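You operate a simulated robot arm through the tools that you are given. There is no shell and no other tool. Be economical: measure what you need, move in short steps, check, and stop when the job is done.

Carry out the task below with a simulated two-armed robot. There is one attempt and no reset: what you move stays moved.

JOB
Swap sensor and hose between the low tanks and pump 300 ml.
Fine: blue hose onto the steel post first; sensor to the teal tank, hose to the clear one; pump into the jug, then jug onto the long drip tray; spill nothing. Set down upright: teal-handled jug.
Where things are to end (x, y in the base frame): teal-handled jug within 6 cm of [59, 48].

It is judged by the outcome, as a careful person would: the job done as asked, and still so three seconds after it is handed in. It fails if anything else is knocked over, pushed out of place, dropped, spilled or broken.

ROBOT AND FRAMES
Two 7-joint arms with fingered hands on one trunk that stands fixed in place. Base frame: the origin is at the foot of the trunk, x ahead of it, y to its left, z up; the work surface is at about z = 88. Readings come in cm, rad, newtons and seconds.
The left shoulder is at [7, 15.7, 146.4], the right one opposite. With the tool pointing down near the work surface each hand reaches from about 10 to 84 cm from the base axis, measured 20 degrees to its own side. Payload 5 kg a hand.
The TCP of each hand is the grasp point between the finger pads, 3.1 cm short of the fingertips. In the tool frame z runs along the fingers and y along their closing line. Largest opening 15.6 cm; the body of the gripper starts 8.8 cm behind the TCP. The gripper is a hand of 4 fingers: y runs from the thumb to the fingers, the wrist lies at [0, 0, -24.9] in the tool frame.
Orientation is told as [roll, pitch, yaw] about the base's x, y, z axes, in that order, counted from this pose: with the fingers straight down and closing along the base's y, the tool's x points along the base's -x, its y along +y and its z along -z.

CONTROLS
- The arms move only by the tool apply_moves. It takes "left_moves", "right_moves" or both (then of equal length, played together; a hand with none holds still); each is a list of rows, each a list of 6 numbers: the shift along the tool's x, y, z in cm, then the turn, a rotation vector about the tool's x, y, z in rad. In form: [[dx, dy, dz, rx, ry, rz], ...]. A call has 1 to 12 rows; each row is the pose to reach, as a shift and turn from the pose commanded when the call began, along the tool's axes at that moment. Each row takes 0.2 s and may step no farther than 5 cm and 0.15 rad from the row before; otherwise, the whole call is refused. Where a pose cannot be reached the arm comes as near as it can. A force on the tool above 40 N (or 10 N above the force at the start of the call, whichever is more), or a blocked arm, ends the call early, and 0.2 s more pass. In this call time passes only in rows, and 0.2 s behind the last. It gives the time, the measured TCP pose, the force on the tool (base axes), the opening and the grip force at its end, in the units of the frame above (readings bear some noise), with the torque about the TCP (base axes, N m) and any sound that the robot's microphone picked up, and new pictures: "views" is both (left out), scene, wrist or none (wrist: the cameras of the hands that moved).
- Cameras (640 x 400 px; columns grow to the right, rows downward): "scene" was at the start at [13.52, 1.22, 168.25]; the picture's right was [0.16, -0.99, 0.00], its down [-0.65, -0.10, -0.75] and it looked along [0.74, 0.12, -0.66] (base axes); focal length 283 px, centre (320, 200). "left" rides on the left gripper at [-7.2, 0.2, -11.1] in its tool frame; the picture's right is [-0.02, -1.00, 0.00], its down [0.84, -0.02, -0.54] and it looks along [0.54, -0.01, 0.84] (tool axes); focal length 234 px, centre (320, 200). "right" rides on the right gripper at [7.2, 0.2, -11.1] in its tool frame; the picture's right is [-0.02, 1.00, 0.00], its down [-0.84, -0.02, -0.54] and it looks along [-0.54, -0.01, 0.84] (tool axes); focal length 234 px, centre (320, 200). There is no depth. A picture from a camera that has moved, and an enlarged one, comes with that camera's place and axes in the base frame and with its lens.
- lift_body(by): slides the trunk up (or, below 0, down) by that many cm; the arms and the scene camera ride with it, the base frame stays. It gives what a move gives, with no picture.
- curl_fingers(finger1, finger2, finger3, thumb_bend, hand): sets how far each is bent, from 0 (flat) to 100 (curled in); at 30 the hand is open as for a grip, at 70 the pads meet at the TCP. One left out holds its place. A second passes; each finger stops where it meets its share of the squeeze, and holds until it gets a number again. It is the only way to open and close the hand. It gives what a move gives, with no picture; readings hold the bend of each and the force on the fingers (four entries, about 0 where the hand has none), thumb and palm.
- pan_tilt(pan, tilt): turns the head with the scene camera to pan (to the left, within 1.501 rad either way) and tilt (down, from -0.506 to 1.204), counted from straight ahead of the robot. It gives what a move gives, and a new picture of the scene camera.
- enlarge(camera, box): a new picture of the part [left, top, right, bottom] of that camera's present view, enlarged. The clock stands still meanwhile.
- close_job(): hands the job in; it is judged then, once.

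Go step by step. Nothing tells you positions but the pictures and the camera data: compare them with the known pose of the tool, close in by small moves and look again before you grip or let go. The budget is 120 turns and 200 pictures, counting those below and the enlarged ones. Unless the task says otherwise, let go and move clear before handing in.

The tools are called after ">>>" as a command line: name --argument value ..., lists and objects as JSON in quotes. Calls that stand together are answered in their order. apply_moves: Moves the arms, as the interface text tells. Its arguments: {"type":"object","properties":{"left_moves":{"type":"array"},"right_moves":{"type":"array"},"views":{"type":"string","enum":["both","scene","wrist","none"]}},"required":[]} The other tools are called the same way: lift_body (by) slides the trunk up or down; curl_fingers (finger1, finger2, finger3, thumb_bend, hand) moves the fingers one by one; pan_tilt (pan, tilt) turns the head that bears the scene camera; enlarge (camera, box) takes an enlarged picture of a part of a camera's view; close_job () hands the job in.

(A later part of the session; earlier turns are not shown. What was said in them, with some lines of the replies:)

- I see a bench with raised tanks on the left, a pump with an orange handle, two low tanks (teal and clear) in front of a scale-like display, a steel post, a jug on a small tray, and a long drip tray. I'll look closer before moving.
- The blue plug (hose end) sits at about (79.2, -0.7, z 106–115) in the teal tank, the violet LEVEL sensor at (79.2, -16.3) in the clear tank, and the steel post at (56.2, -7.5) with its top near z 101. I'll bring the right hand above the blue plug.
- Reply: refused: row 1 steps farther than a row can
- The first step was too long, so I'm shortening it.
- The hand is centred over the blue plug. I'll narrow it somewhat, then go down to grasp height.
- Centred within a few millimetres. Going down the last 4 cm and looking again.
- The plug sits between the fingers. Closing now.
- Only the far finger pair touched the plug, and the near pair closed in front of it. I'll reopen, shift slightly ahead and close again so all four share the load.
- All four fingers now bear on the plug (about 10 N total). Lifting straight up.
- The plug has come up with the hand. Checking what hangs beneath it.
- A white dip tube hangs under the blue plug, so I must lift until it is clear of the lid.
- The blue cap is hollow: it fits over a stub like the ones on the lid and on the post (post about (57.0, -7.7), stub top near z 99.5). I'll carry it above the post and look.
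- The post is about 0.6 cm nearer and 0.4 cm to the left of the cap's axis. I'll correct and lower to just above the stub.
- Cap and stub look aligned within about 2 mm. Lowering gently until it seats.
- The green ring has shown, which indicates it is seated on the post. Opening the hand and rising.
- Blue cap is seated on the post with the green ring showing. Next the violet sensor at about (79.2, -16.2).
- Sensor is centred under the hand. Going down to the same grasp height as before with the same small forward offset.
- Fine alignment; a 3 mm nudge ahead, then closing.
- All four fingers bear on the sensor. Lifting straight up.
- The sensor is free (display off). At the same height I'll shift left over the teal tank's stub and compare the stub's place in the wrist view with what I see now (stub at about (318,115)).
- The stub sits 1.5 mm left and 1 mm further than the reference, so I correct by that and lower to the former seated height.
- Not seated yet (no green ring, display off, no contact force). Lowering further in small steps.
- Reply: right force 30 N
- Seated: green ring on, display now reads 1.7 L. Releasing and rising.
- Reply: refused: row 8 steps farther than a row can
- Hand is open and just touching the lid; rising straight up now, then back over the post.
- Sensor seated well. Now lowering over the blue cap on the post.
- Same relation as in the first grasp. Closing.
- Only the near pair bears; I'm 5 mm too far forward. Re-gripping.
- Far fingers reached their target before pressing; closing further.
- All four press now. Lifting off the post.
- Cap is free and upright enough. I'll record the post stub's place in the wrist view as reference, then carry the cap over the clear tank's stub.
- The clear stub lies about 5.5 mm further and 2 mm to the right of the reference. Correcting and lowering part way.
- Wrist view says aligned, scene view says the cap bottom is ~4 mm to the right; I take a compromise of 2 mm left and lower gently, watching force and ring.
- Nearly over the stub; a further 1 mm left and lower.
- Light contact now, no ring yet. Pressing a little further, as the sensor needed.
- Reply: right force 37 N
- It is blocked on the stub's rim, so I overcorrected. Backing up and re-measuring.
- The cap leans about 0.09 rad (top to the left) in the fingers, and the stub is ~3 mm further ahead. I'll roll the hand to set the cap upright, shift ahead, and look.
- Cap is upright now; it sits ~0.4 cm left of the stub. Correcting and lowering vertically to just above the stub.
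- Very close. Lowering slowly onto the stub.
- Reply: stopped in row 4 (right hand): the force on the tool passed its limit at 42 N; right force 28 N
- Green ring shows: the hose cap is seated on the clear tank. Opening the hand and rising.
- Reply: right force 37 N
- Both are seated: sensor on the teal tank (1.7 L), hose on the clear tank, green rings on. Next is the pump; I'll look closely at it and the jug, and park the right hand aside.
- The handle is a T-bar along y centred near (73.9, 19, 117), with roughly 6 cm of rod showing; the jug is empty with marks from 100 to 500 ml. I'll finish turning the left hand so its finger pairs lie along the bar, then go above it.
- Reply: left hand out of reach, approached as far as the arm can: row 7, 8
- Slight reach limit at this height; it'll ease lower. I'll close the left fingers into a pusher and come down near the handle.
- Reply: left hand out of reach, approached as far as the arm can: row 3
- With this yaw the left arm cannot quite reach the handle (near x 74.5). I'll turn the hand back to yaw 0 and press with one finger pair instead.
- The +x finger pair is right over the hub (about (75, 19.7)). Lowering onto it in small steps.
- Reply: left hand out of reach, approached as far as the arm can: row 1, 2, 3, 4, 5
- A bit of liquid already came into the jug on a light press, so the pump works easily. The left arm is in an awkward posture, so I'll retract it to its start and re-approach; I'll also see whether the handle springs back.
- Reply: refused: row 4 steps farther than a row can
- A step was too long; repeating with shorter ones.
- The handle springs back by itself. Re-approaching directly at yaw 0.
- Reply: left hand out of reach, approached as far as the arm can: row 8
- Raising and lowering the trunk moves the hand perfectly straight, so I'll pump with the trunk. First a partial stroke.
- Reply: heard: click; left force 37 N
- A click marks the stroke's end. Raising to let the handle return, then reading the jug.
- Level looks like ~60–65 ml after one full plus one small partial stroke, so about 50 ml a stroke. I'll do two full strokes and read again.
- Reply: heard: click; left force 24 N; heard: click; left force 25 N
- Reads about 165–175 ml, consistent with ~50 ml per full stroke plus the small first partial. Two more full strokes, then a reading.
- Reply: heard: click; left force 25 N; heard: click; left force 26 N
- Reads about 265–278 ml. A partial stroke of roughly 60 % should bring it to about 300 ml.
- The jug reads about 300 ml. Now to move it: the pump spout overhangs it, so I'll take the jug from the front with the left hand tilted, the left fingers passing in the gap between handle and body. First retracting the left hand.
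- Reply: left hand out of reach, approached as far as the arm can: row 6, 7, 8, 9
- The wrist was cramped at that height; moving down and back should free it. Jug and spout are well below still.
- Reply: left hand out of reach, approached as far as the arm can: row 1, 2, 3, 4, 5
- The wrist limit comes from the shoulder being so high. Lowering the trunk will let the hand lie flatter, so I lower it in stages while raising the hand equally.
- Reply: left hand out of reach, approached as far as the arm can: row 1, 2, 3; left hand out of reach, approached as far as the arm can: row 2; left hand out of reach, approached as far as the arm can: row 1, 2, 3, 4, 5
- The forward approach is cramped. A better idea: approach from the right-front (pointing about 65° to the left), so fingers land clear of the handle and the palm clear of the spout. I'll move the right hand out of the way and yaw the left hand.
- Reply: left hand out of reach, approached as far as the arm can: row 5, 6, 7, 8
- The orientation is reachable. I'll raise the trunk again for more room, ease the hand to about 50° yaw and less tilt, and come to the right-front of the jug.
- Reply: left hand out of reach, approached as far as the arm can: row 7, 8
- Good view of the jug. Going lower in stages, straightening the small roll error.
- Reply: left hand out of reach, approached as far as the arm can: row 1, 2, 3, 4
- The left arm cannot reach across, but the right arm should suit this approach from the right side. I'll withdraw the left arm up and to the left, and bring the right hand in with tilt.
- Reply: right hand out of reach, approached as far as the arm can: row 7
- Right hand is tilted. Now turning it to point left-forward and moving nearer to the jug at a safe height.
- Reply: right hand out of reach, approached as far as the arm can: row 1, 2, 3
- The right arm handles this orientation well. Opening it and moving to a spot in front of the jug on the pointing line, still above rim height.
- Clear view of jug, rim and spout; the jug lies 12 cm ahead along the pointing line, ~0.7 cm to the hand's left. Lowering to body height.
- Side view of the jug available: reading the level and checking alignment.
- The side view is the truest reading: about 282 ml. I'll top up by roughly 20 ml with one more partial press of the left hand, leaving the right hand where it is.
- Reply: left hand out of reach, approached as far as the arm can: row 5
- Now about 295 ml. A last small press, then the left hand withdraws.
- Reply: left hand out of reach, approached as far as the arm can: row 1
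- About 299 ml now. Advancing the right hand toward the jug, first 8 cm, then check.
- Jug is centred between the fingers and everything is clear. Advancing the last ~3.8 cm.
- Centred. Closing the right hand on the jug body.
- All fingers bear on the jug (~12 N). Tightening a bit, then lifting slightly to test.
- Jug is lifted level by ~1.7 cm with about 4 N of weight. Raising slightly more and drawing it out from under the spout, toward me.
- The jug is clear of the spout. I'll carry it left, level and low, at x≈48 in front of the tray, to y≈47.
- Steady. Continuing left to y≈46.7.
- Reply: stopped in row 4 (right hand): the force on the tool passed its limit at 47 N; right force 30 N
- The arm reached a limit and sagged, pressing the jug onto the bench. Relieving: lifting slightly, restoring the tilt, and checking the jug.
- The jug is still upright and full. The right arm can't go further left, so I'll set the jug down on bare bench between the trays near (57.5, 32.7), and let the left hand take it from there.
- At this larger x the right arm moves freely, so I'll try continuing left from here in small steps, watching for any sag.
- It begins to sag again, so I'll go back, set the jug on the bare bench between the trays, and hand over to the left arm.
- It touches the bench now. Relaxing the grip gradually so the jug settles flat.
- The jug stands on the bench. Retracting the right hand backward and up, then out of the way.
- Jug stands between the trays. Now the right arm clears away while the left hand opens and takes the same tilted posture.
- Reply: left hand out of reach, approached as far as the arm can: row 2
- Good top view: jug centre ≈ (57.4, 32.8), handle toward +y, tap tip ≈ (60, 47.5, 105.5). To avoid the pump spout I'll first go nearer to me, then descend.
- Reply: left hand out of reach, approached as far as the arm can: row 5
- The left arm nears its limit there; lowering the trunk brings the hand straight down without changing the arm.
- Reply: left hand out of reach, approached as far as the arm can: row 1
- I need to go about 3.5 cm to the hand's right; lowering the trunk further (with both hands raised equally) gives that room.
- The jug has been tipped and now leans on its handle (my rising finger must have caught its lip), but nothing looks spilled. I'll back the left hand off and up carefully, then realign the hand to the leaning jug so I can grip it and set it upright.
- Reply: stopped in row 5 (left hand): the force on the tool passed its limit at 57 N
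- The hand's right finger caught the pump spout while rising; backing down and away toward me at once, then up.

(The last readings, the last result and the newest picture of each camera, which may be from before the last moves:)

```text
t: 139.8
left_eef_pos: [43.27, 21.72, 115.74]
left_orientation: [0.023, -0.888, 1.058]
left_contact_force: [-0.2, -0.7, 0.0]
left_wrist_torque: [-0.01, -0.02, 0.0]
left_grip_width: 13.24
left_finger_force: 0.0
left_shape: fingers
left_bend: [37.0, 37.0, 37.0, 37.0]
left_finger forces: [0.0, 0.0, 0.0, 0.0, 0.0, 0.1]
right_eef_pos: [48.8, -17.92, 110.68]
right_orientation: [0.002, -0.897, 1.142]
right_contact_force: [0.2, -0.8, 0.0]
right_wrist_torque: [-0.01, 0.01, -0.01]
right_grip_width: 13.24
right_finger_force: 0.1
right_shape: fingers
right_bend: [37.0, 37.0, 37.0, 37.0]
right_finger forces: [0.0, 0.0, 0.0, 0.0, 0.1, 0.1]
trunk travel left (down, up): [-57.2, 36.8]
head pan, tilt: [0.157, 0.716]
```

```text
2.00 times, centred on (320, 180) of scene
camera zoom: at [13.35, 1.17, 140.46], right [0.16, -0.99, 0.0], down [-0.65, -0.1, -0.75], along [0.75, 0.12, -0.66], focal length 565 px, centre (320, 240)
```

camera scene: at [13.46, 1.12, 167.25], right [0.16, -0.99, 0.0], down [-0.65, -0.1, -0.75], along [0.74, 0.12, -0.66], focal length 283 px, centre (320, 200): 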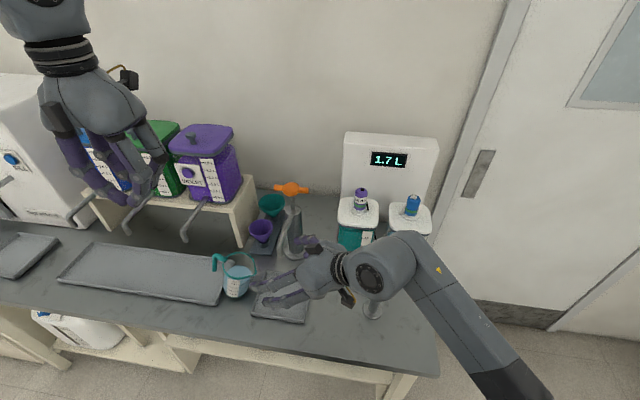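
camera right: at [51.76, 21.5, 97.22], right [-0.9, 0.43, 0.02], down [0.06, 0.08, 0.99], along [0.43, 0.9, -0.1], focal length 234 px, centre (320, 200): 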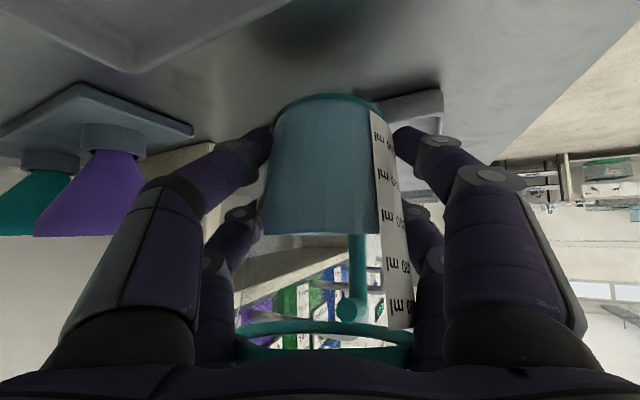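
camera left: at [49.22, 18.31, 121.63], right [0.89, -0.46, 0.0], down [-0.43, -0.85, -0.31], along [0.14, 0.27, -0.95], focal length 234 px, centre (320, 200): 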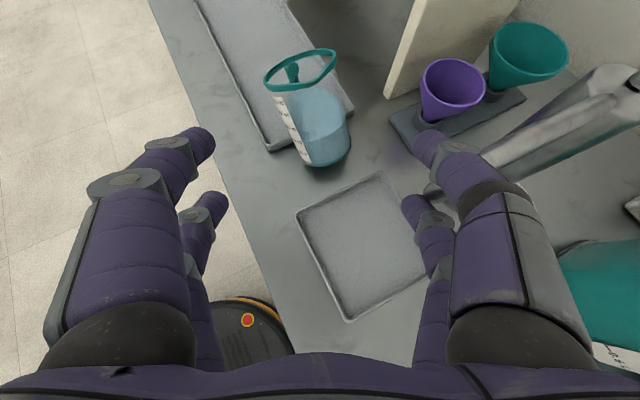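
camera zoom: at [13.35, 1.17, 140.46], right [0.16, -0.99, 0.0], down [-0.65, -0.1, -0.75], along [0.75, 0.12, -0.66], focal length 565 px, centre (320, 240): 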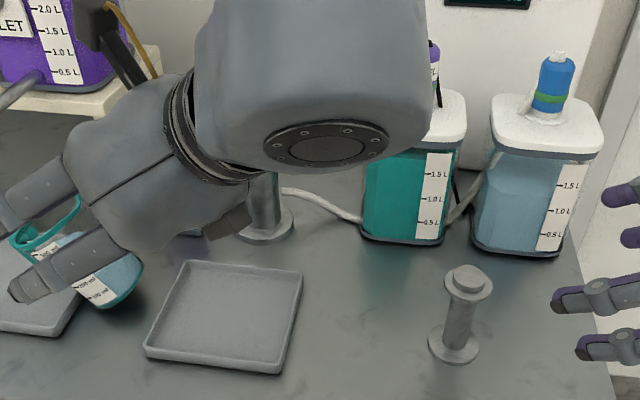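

The pump stands in place. Now turning the hand to match the jug's lean (~31° toward +y) and hovering along its axis.

>>> apply_moves --left_moves '[[-0.65, -0.5, 3.2, 0.033, 0.074, -0.04], [-1.3, -1, 6.35, 0.066, 0.147, -0.08], [-1.95, -1.45, 9.5, 0.1, 0.22, -0.121], [-2.6, -1.9, 12.7, 0.131, 0.294, -0.161], [-3.25, -2.4, 15.9, 0.164, 0.367, -0.2], [-3.9, -2.9, 19.05, 0.197, 0.441, -0.242]]' --views "wrist"

```text
t: 141.2
left_eef_pos: [54.12, 36.02, 106.49]
left_orientation: [-0.314, -0.411, 1.277]
left_contact_force: [-0.6, 0.6, -0.5]
left_wrist_torque: [-0.03, -0.03, -0.01]
left_grip_width: 13.25
left_finger_force: 0.1
left_shape: fingers
left_bend: [37.0, 37.0, 37.0, 37.0]
left_finger forces: [0.0, 0.0, 0.0, 0.1, 0.0, 0.1]
right_eef_pos: [48.9, -17.59, 110.51]
right_orientation: [0.0, -0.896, 1.141]
right_contact_force: [-0.2, 0.8, 0.6]
right_wrist_torque: [-0.02, -0.02, -0.01]
right_grip_width: 13.25
right_finger_force: 0.0
right_shape: fingers
right_bend: [37.0, 37.0, 37.0, 37.0]
right_finger forces: [0.0, 0.1, 0.0, 0.1, 0.1, 0.0]
trunk travel left (down, up): [-57.2, 36.8]
head pan, tilt: [0.157, 0.716]
camera left: at [51.29, 39.42, 118.93], right [0.88, -0.37, 0.29], down [-0.43, -0.89, 0.15], along [0.21, -0.25, -0.94], focal length 234 px, centre (320, 200)
```

left: 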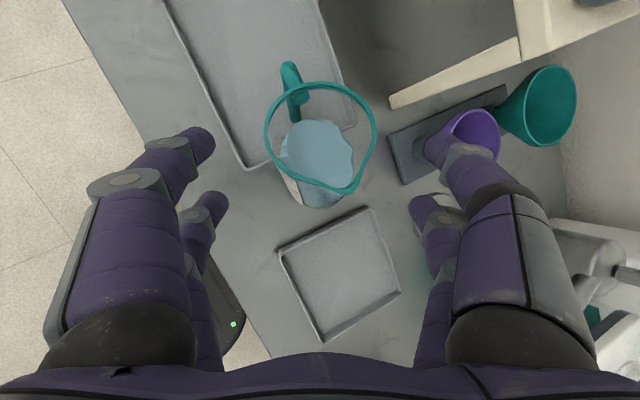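

The jug is centred between the fingers and in line with the hand. Advancing along the tool axis.

>>> apply_moves --left_moves '[[0.2, -0.1, 3, 0, 0, 0], [0.4, -0.2, 6, 0, 0, 0], [0.55, -0.3, 8, 0, 0, 0], [0.65, -0.3, 9.6, 0, 0, 0]]' --views "wrist"

```text
t: 142.2
left_eef_pos: [58.49, 37.86, 97.89]
left_orientation: [-0.314, -0.412, 1.277]
left_contact_force: [0.3, 0.3, -0.3]
left_wrist_torque: [0.0, -0.02, 0.03]
left_grip_width: 13.21
left_finger_force: 0.0
left_shape: fingers
left_bend: [37.0, 37.0, 37.0, 37.0]
left_finger forces: [0.1, 0.0, 0.1, 0.0, 0.0, 0.0]
right_eef_pos: [48.95, -17.86, 110.71]
right_orientation: [0.005, -0.895, 1.14]
right_contact_force: [0.0, -0.6, 0.5]
right_wrist_torque: [-0.01, 0.0, 0.0]
right_grip_width: 13.24
right_finger_force: 0.1
right_shape: fingers
right_bend: [37.0, 37.0, 37.0, 37.0]
right_finger forces: [0.1, 0.0, 0.1, 0.0, 0.0, 0.1]
trunk travel left (down, up): [-57.2, 36.8]
head pan, tilt: [0.157, 0.716]
camera left: at [55.67, 41.12, 110.35], right [0.88, -0.37, 0.29], down [-0.43, -0.89, 0.14], along [0.21, -0.25, -0.95], focal length 234 px, centre (320, 200)
```

left: 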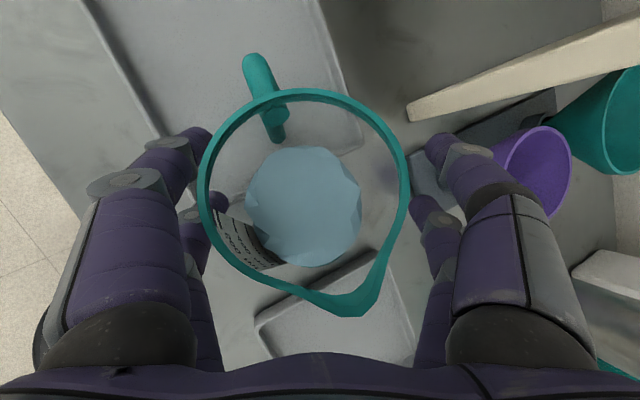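

Nearly coaxial; the jug is ~0.6 cm to the hand's left. Shifting and closing.

>>> apply_moves --left_moves '[[0, 0.6, 0.5, 0, 0, 0]]' --views "none"

>>> curl_fingers --hand "left" --finger1 56 --finger2 56 --finger3 56 --thumb_bend 56

>>> curl_fingers --hand "left" --finger1 62 --finger2 62 --finger3 62 --thumb_bend 62

>>> enlarge --camera "left" --box '[140, 20, 500, 380]'

```text
t: 142.6
left_eef_pos: [57.99, 38.22, 97.41]
left_orientation: [-0.314, -0.414, 1.278]
left_contact_force: [0.5, -0.1, -0.2]
left_wrist_torque: [-0.05, 0.02, 0.0]
left_grip_width: 13.27
left_finger_force: 0.1
left_shape: fingers
left_bend: [37.0, 37.0, 37.0, 37.0]
left_finger forces: [0.0, 0.0, 0.0, 0.1, 0.0, 0.0]
right_eef_pos: [48.88, -17.91, 110.65]
right_orientation: [0.0, -0.898, 1.141]
right_contact_force: [0.5, -0.2, -0.1]
right_wrist_torque: [-0.01, 0.0, 0.0]
right_grip_width: 13.26
right_finger_force: 0.1
right_shape: fingers
right_bend: [37.0, 37.0, 37.0, 37.0]
right_finger forces: [0.0, 0.0, 0.0, 0.0, 0.1, 0.1]
trunk travel left (down, up): [-57.2, 36.8]
head pan, tilt: [0.157, 0.716]
```

```text
t: 143.6
left_eef_pos: [57.88, 38.04, 97.38]
left_orientation: [-0.314, -0.414, 1.278]
left_contact_force: [1.2, -0.5, 0.2]
left_wrist_torque: [-0.06, -0.04, -0.02]
left_grip_width: 6.61
left_finger_force: 8.3
left_shape: fingers
left_bend: [54.0, 51.0, 51.0, 55.0]
left_finger forces: [2.4, 5.4, 4.4, 0.0, 4.5, 0.0]
right_eef_pos: [48.84, -17.88, 110.69]
right_orientation: [0.003, -0.898, 1.14]
right_contact_force: [0.1, -0.1, 0.8]
right_wrist_torque: [0.0, 0.01, 0.0]
right_grip_width: 13.23
right_finger_force: 0.1
right_shape: fingers
right_bend: [37.0, 37.0, 37.0, 37.0]
right_finger forces: [0.0, 0.1, 0.0, 0.0, 0.1, 0.0]
trunk travel left (down, up): [-57.2, 36.8]
head pan, tilt: [0.157, 0.716]
```

```text
t: 144.6
left_eef_pos: [58.02, 38.11, 97.39]
left_orientation: [-0.314, -0.412, 1.278]
left_contact_force: [1.5, -1.0, 1.3]
left_wrist_torque: [-0.15, -0.06, 0.02]
left_grip_width: 6.27
left_finger_force: 21.5
left_shape: fingers
left_bend: [54.0, 51.0, 52.0, 58.0]
left_finger forces: [9.9, 9.5, 9.1, 0.1, 13.1, 0.1]
right_eef_pos: [48.88, -17.86, 110.66]
right_orientation: [0.002, -0.897, 1.139]
right_contact_force: [0.3, 0.1, 1.0]
right_wrist_torque: [-0.01, 0.02, 0.0]
right_grip_width: 13.24
right_finger_force: 0.1
right_shape: fingers
right_bend: [37.0, 37.0, 37.0, 37.0]
right_finger forces: [0.0, 0.1, 0.0, 0.0, 0.0, 0.0]
trunk travel left (down, up): [-57.2, 36.8]
head pan, tilt: [0.157, 0.716]
```

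```text
1.11 times, centred on (320, 200) of left
camera zoom: at [55.25, 41.45, 109.86], right [0.88, -0.37, 0.29], down [-0.43, -0.89, 0.14], along [0.21, -0.25, -0.95], focal length 260 px, centre (320, 200)
```

zoom: 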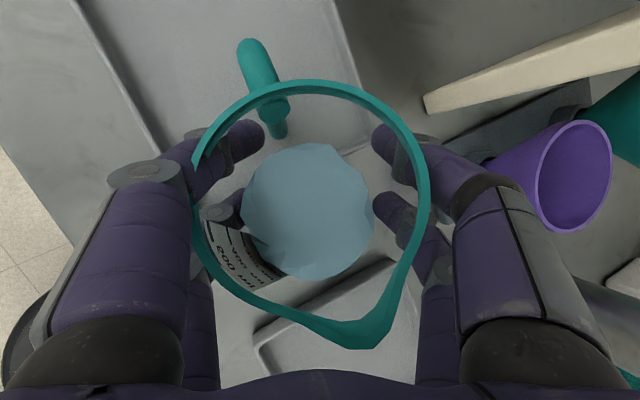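

Firm four-finger grip. From this view the jug leans about 18°. Lifting slightly, then rotating it upright.

>>> apply_moves --left_moves '[[-0.5, -0.36, -1.1, 0, 0, 0], [-1.1, -0.85, -2.5, 0, 0, 0], [-1.1, -0.85, -2.5, -0.07, -0.057, 0.05], [-1.1, -0.85, -2.5, -0.14, -0.115, 0.1], [-1.1, -0.85, -2.5, -0.209, -0.172, 0.152]]' --views "wrist"

>>> enlarge --camera "scene" --box '[150, 110, 310, 260]'

```text
t: 145.8
left_eef_pos: [57.97, 37.97, 100.2]
left_orientation: [-0.034, -0.611, 1.14]
left_contact_force: [-0.5, -1.2, -3.6]
left_wrist_torque: [-0.07, -0.04, 0.02]
left_grip_width: 6.25
left_finger_force: 19.8
left_shape: fingers
left_bend: [54.0, 50.0, 52.0, 59.0]
left_finger forces: [10.2, 10.0, 8.2, 0.0, 11.9, 0.1]
right_eef_pos: [48.91, -18.06, 110.66]
right_orientation: [0.002, -0.898, 1.139]
right_contact_force: [0.9, 0.5, 0.1]
right_wrist_torque: [0.02, 0.04, 0.02]
right_grip_width: 13.25
right_finger_force: 0.1
right_shape: fingers
right_bend: [37.0, 37.0, 37.0, 37.0]
right_finger forces: [0.0, 0.1, 0.1, 0.1, 0.0, 0.0]
trunk travel left (down, up): [-57.2, 36.8]
head pan, tilt: [0.157, 0.716]
camera left: at [57.25, 37.87, 113.41], right [0.91, -0.42, 0.04], down [-0.42, -0.91, -0.03], along [0.05, 0.01, -1.0], focal length 234 px, centre (320, 200)
```

left: 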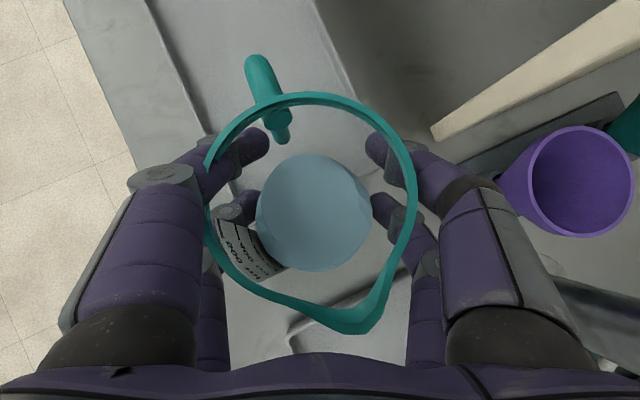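

```text
2.67 times, centred on (230, 185) of scene
camera zoom: at [13.63, 1.11, 140.43], right [0.16, -0.99, 0.0], down [-0.65, -0.1, -0.75], along [0.74, 0.12, -0.66], focal length 754 px, centre (560, 240)
```

zoom: 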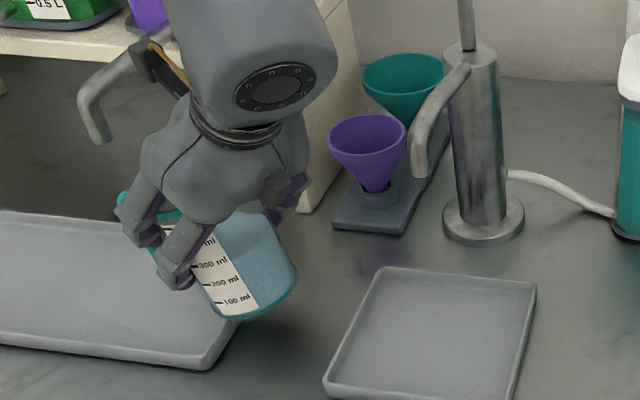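

Almost upright (about 4° left to correct). Straightening fully and carrying it over the long tray to about (55.6, 46), low and short of the tap.

>>> apply_moves --left_moves '[[-0.3, 0, -0.4, -0.024, -0.064, 0.017], [-1.7, 1.2, 0.6, -0.024, -0.064, 0.017], [-3.1, 2.5, 1.6, -0.024, -0.064, 0.017], [-4.5, 3.8, 2.6, -0.024, -0.064, 0.017], [-5.96, 5.06, 3.56, -0.024, -0.064, 0.017]]' --views "wrist"

>>> enlarge --camera "scene" --box '[110, 110, 270, 260]'

```text
t: 147.0
left_eef_pos: [56.29, 46.79, 100.71]
left_orientation: [-0.002, -0.672, 1.123]
left_contact_force: [0.7, 0.0, -4.4]
left_wrist_torque: [-0.08, -0.04, -0.01]
left_grip_width: 6.26
left_finger_force: 20.1
left_shape: fingers
left_bend: [54.0, 50.0, 52.0, 59.0]
left_finger forces: [10.2, 10.0, 8.1, 0.1, 11.8, 0.0]
right_eef_pos: [48.74, -17.68, 110.67]
right_orientation: [0.0, -0.895, 1.141]
right_contact_force: [-1.2, 0.8, 0.0]
right_wrist_torque: [-0.01, 0.0, -0.03]
right_grip_width: 13.26
right_finger_force: 0.0
right_shape: fingers
right_bend: [37.0, 37.0, 37.0, 37.0]
right_finger forces: [0.0, 0.0, 0.0, 0.0, 0.0, 0.0]
trunk travel left (down, up): [-57.2, 36.8]
head pan, tilt: [0.157, 0.716]
camera left: at [55.58, 45.63, 113.76], right [0.91, -0.42, 0.02], down [-0.41, -0.9, -0.1], along [0.05, 0.08, -1.0], focal length 234 px, centre (320, 200)
```

left: 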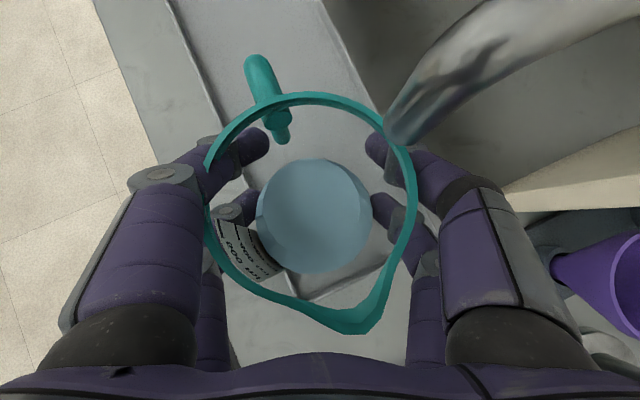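

```text
2.67 times, centred on (190, 185) of scene
camera zoom: at [13.49, 1.44, 140.45], right [0.16, -0.99, 0.0], down [-0.65, -0.1, -0.75], along [0.74, 0.12, -0.66], focal length 754 px, centre (667, 240)
```

zoom: 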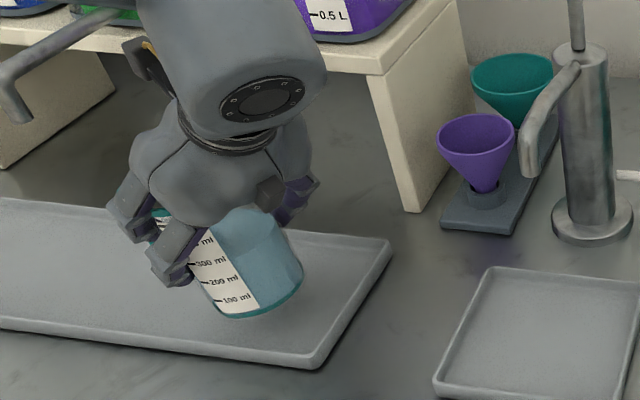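

The jug is upright at about (55.7, 46.0), just short of the tap. Lowering straight down.

>>> apply_moves --left_moves '[[0.4, 0, 0.5, 0, 0, 0], [0.8, 0, 1.0, 0, 0, 0], [1.1, 0, 1.37, 0, 0, 0], [1.3, 0, 1.63, 0, 0, 0]]' --views "none"

>>> apply_moves --left_moves '[[0.19, 0, 0.23, 0, 0, 0], [0.37, 0, 0.47, 0, 0, 0]]' --views "none"

>>> enlarge --camera "scene" --box '[110, 130, 270, 260]'

```text
t: 148.0
left_eef_pos: [56.31, 46.59, 98.59]
left_orientation: [-0.001, -0.675, 1.12]
left_contact_force: [0.1, -0.5, -3.0]
left_wrist_torque: [-0.05, -0.04, 0.01]
left_grip_width: 6.28
left_finger_force: 20.0
left_shape: fingers
left_bend: [54.0, 50.0, 52.0, 59.0]
left_finger forces: [10.2, 9.9, 8.2, 0.1, 11.8, 0.1]
right_eef_pos: [48.84, -17.85, 110.61]
right_orientation: [0.002, -0.896, 1.139]
right_contact_force: [0.4, 0.9, 0.4]
right_wrist_torque: [0.0, -0.03, 0.0]
right_grip_width: 13.25
right_finger_force: 0.2
right_shape: fingers
right_bend: [37.0, 37.0, 37.0, 37.0]
right_finger forces: [0.0, 0.0, 0.0, 0.0, 0.0, 0.0]
trunk travel left (down, up): [-57.2, 36.8]
head pan, tilt: [0.157, 0.716]
```

```text
t: 148.6
left_eef_pos: [56.34, 46.51, 97.95]
left_orientation: [0.0, -0.675, 1.12]
left_contact_force: [0.0, 0.3, -3.3]
left_wrist_torque: [-0.04, -0.02, 0.0]
left_grip_width: 6.23
left_finger_force: 19.9
left_shape: fingers
left_bend: [54.0, 50.0, 52.0, 59.0]
left_finger forces: [10.2, 9.8, 8.2, 0.1, 11.8, 0.1]
right_eef_pos: [48.85, -17.9, 110.65]
right_orientation: [0.001, -0.897, 1.14]
right_contact_force: [-0.7, -0.2, 0.4]
right_wrist_torque: [0.02, 0.02, 0.0]
right_grip_width: 13.27
right_finger_force: 0.0
right_shape: fingers
right_bend: [37.0, 37.0, 37.0, 37.0]
right_finger forces: [0.0, 0.0, 0.0, 0.0, 0.0, 0.0]
trunk travel left (down, up): [-57.2, 36.8]
head pan, tilt: [0.157, 0.716]
```

```text
3.08 times, centred on (190, 195) of scene
camera zoom: at [13.56, 1.26, 140.44], right [0.16, -0.99, 0.0], down [-0.65, -0.1, -0.75], along [0.74, 0.12, -0.66], focal length 870 px, centre (720, 215)
```

zoom: 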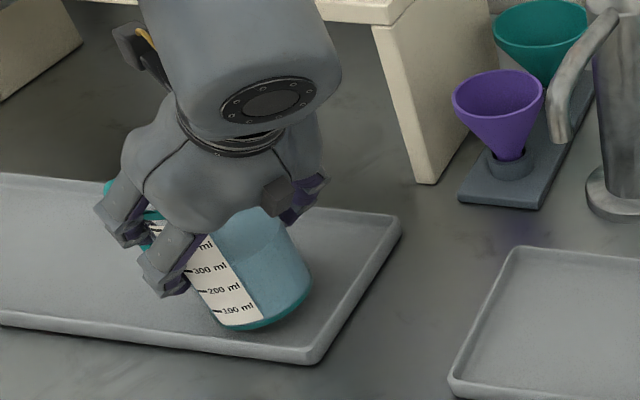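

>>> apply_moves --left_moves '[[0.14, 0, 0.18, 0, 0, 0], [0.28, 0, 0.35, 0, 0, 0]]' --views "none"

```text
t: 149.2
left_eef_pos: [56.33, 46.56, 97.42]
left_orientation: [-0.002, -0.677, 1.123]
left_contact_force: [-0.2, 0.3, -2.1]
left_wrist_torque: [0.01, -0.06, 0.03]
left_grip_width: 6.21
left_finger_force: 20.3
left_shape: fingers
left_bend: [54.0, 50.0, 52.0, 59.0]
left_finger forces: [10.0, 10.0, 8.3, 0.1, 11.6, 0.0]
right_eef_pos: [48.94, -17.92, 110.64]
right_orientation: [0.002, -0.897, 1.14]
right_contact_force: [0.3, -1.0, 0.1]
right_wrist_torque: [0.05, 0.01, -0.03]
right_grip_width: 13.24
right_finger_force: 0.2
right_shape: fingers
right_bend: [37.0, 37.0, 37.0, 37.0]
right_finger forces: [0.0, 0.1, 0.0, 0.0, 0.0, 0.0]
trunk travel left (down, up): [-57.2, 36.8]
head pan, tilt: [0.157, 0.716]
```

Contact is just starting; one more small step.

>>> apply_moves --left_moves '[[0.13, 0, 0.16, 0, 0, 0]]' --views "none"

>>> enlarge --camera "left" --box '[140, 20, 500, 380]'

```text
t: 149.6
left_eef_pos: [56.32, 46.37, 97.45]
left_orientation: [-0.003, -0.676, 1.123]
left_contact_force: [-0.5, -0.4, 7.3]
left_wrist_torque: [0.16, 0.01, -0.01]
left_grip_width: 6.21
left_finger_force: 20.3
left_shape: fingers
left_bend: [54.0, 50.0, 52.0, 59.0]
left_finger forces: [9.8, 10.1, 8.4, 0.1, 11.6, 0.0]
right_eef_pos: [48.72, -17.95, 110.59]
right_orientation: [0.0, -0.896, 1.14]
right_contact_force: [0.4, 0.2, 0.0]
right_wrist_torque: [0.01, 0.01, 0.02]
right_grip_width: 13.23
right_finger_force: 0.0
right_shape: fingers
right_bend: [37.0, 37.0, 37.0, 37.0]
right_finger forces: [0.0, 0.0, 0.0, 0.1, 0.0, 0.1]
trunk travel left (down, up): [-57.2, 36.8]
head pan, tilt: [0.157, 0.716]
```

```text
1.11 times, centred on (320, 200) of left
camera zoom: at [55.55, 45.36, 110.6], right [0.91, -0.42, 0.02], down [-0.42, -0.9, -0.1], along [0.06, 0.08, -0.99], focal length 260 px, centre (320, 200)
```

zoom: 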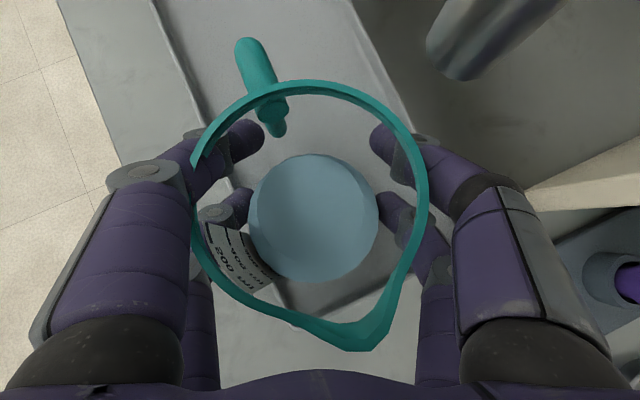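

Seated on the tray and upright. Releasing gradually, then withdrawing straight back along the hand's axis.

>>> curl_fingers --hand "left" --finger1 51 --finger2 49 --finger3 50 --thumb_bend 55

>>> curl_fingers --hand "left" --finger1 47 --finger2 46 --finger3 47 --thumb_bend 50

>>> curl_fingers --hand "left" --finger1 38 --finger2 38 --finger3 38 --thumb_bend 38

>>> enlarge --camera "left" --box '[100, 0, 540, 400]'

```text
t: 150.6
left_eef_pos: [56.24, 46.52, 97.33]
left_orientation: [-0.002, -0.674, 1.121]
left_contact_force: [0.3, -0.1, -0.4]
left_wrist_torque: [0.01, 0.03, 0.02]
left_grip_width: 6.89
left_finger_force: 0.4
left_shape: fingers
left_bend: [51.0, 49.0, 50.0, 55.0]
left_finger forces: [0.1, 0.0, 0.1, 0.1, 0.0, 0.0]
right_eef_pos: [48.84, -17.88, 110.66]
right_orientation: [0.003, -0.897, 1.141]
right_contact_force: [0.2, -0.2, -0.3]
right_wrist_torque: [0.0, 0.01, -0.02]
right_grip_width: 13.24
right_finger_force: 0.0
right_shape: fingers
right_bend: [37.0, 37.0, 37.0, 37.0]
right_finger forces: [0.1, 0.0, 0.0, 0.0, 0.0, 0.0]
trunk travel left (down, up): [-57.2, 36.8]
head pan, tilt: [0.157, 0.716]
```

```text
t: 151.6
left_eef_pos: [56.34, 46.48, 97.31]
left_orientation: [-0.002, -0.674, 1.119]
left_contact_force: [-0.1, 0.3, 0.7]
left_wrist_torque: [0.02, 0.02, 0.02]
left_grip_width: 8.63
left_finger_force: 0.1
left_shape: fingers
left_bend: [47.0, 46.0, 47.0, 50.0]
left_finger forces: [0.1, 0.0, 0.0, 0.0, 0.0, 0.0]
right_eef_pos: [48.9, -17.8, 110.73]
right_orientation: [0.003, -0.897, 1.14]
right_contact_force: [0.1, 0.4, 0.6]
right_wrist_torque: [0.03, -0.01, -0.03]
right_grip_width: 13.28
right_finger_force: 0.0
right_shape: fingers
right_bend: [37.0, 37.0, 37.0, 37.0]
right_finger forces: [0.0, 0.1, 0.0, 0.0, 0.1, 0.0]
trunk travel left (down, up): [-57.2, 36.8]
head pan, tilt: [0.157, 0.716]
```

```text
t: 152.6
left_eef_pos: [56.15, 46.54, 97.36]
left_orientation: [-0.003, -0.673, 1.12]
left_contact_force: [0.3, -0.1, -0.9]
left_wrist_torque: [0.01, -0.01, 0.01]
left_grip_width: 12.84
left_finger_force: 0.0
left_shape: fingers
left_bend: [38.0, 38.0, 38.0, 38.0]
left_finger forces: [0.1, 0.0, 0.0, 0.1, 0.1, 0.0]
right_eef_pos: [48.87, -17.87, 110.65]
right_orientation: [0.001, -0.896, 1.139]
right_contact_force: [-0.1, -0.3, -1.2]
right_wrist_torque: [0.0, 0.03, -0.01]
right_grip_width: 13.27
right_finger_force: 0.1
right_shape: fingers
right_bend: [37.0, 37.0, 37.0, 37.0]
right_finger forces: [0.1, 0.0, 0.0, 0.0, 0.0, 0.0]
trunk travel left (down, up): [-57.2, 36.8]
head pan, tilt: [0.157, 0.716]
```

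```text
1.00 times, centred on (320, 200) of left (not enlarged: the box is as wide or as high as the picture)
camera zoom: at [55.57, 45.44, 110.41], right [0.91, -0.42, 0.02], down [-0.41, -0.9, -0.1], along [0.06, 0.08, -1.0], focal length 234 px, centre (320, 200)
```

zoom: 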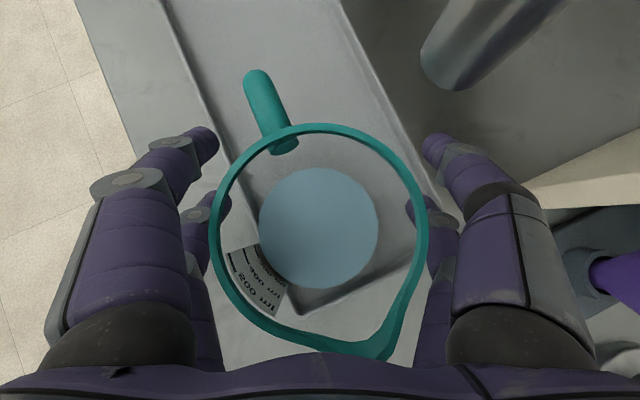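

The jug stands level on the long tray at about (55.6, 45), hand open around it. Withdrawing straight back along the fingers.

>>> apply_moves --left_moves '[[0, 0, -3, 0, 0, 0], [0, 0, -6.5, 0, 0, 0], [0, 0, -10, 0, 0, 0], [0, 0, -14, 0, 0, 0], [-2.5, 0, -17, 0, 0, 0], [-5, 0, -20, 0, 0, 0], [-8, 0, -23, 0, 0, 0]]' --views "scene"

>>> enlarge --camera "scene" --box '[120, 120, 300, 260]'

```text
t: 154.2
left_eef_pos: [52.4, 39.12, 120.46]
left_orientation: [-0.003, -0.675, 1.122]
left_contact_force: [-0.2, -0.5, 0.3]
left_wrist_torque: [-0.04, -0.02, 0.02]
left_grip_width: 12.85
left_finger_force: 0.0
left_shape: fingers
left_bend: [38.0, 38.0, 38.0, 38.0]
left_finger forces: [0.0, 0.0, 0.0, 0.0, 0.0, 0.1]
right_eef_pos: [48.8, -17.96, 110.78]
right_orientation: [0.0, -0.897, 1.14]
right_contact_force: [0.3, -1.1, -0.3]
right_wrist_torque: [0.04, -0.03, -0.03]
right_grip_width: 13.22
right_finger_force: 0.1
right_shape: fingers
right_bend: [37.0, 37.0, 37.0, 37.0]
right_finger forces: [0.0, 0.0, 0.0, 0.0, 0.0, 0.1]
trunk travel left (down, up): [-57.2, 36.8]
head pan, tilt: [0.157, 0.716]
camera scene: at [13.4, 1.14, 140.46], right [0.16, -0.99, 0.0], down [-0.65, -0.1, -0.75], along [0.75, 0.12, -0.66], focal length 283 px, centre (320, 200)
```

scene: 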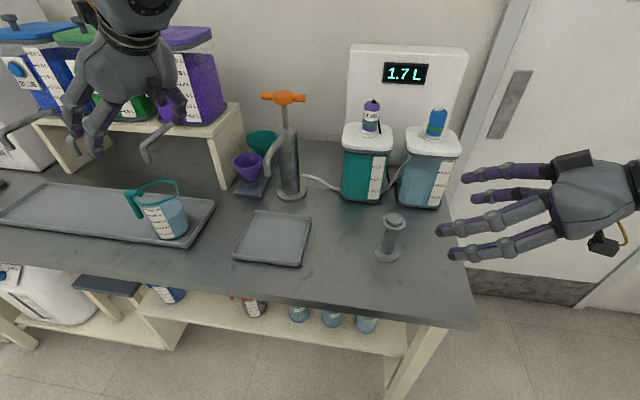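

```text
2.86 times, centred on (210, 190) of scene
camera zoom: at [13.4, 1.14, 140.46], right [0.16, -0.99, 0.0], down [-0.65, -0.1, -0.75], along [0.75, 0.12, -0.66], focal length 807 px, centre (634, 229)
```

zoom: 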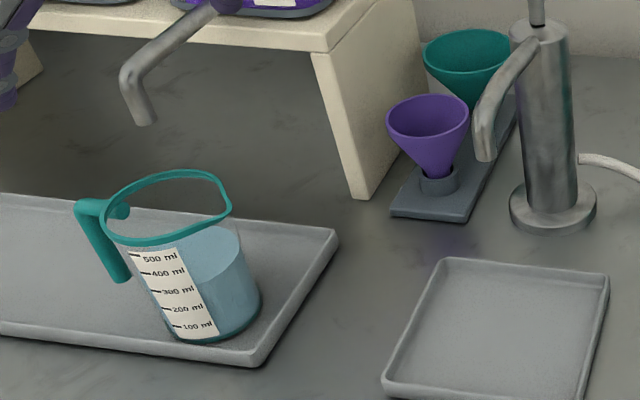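

The jug stands upright on the long drip tray with about 300 ml, about 4–5 cm from the target. The sensor is on the teal tank, the hose on the clear one, the pump and trays are in place, nothing looks spilled, and both hands are clear.

>>> close_job

```text
The job is handed in.
```

I've handed the job in: the sensor and hose are swapped, about 300 ml is pumped, and the jug stands upright on the long drip tray. I saw no spill in any picture.

- **Swap:** The blue hose went onto the steel post first. Then the sensor went to the teal tank (display reads 1.7 L) and the hose to the clear one. Both show the green ring.
- **Volume:** The last side-on reading of the jug was about 299 ml.
- **Jug position:** I place it at about (55.6, 45), roughly 4.5 cm from [59, 48]. That is inside the 6 cm limit, but my estimate could be off by about 1 cm.
- **Mishaps:**
  - My hand pressed the jug hard onto the bench once.
  - The jug later tipped and leaned on its handle on the bench, most likely when a rising finger caught its lip. I gripped it and set it upright again.
  - A finger also pushed hard on the pump spout. The pump still stands where it was.
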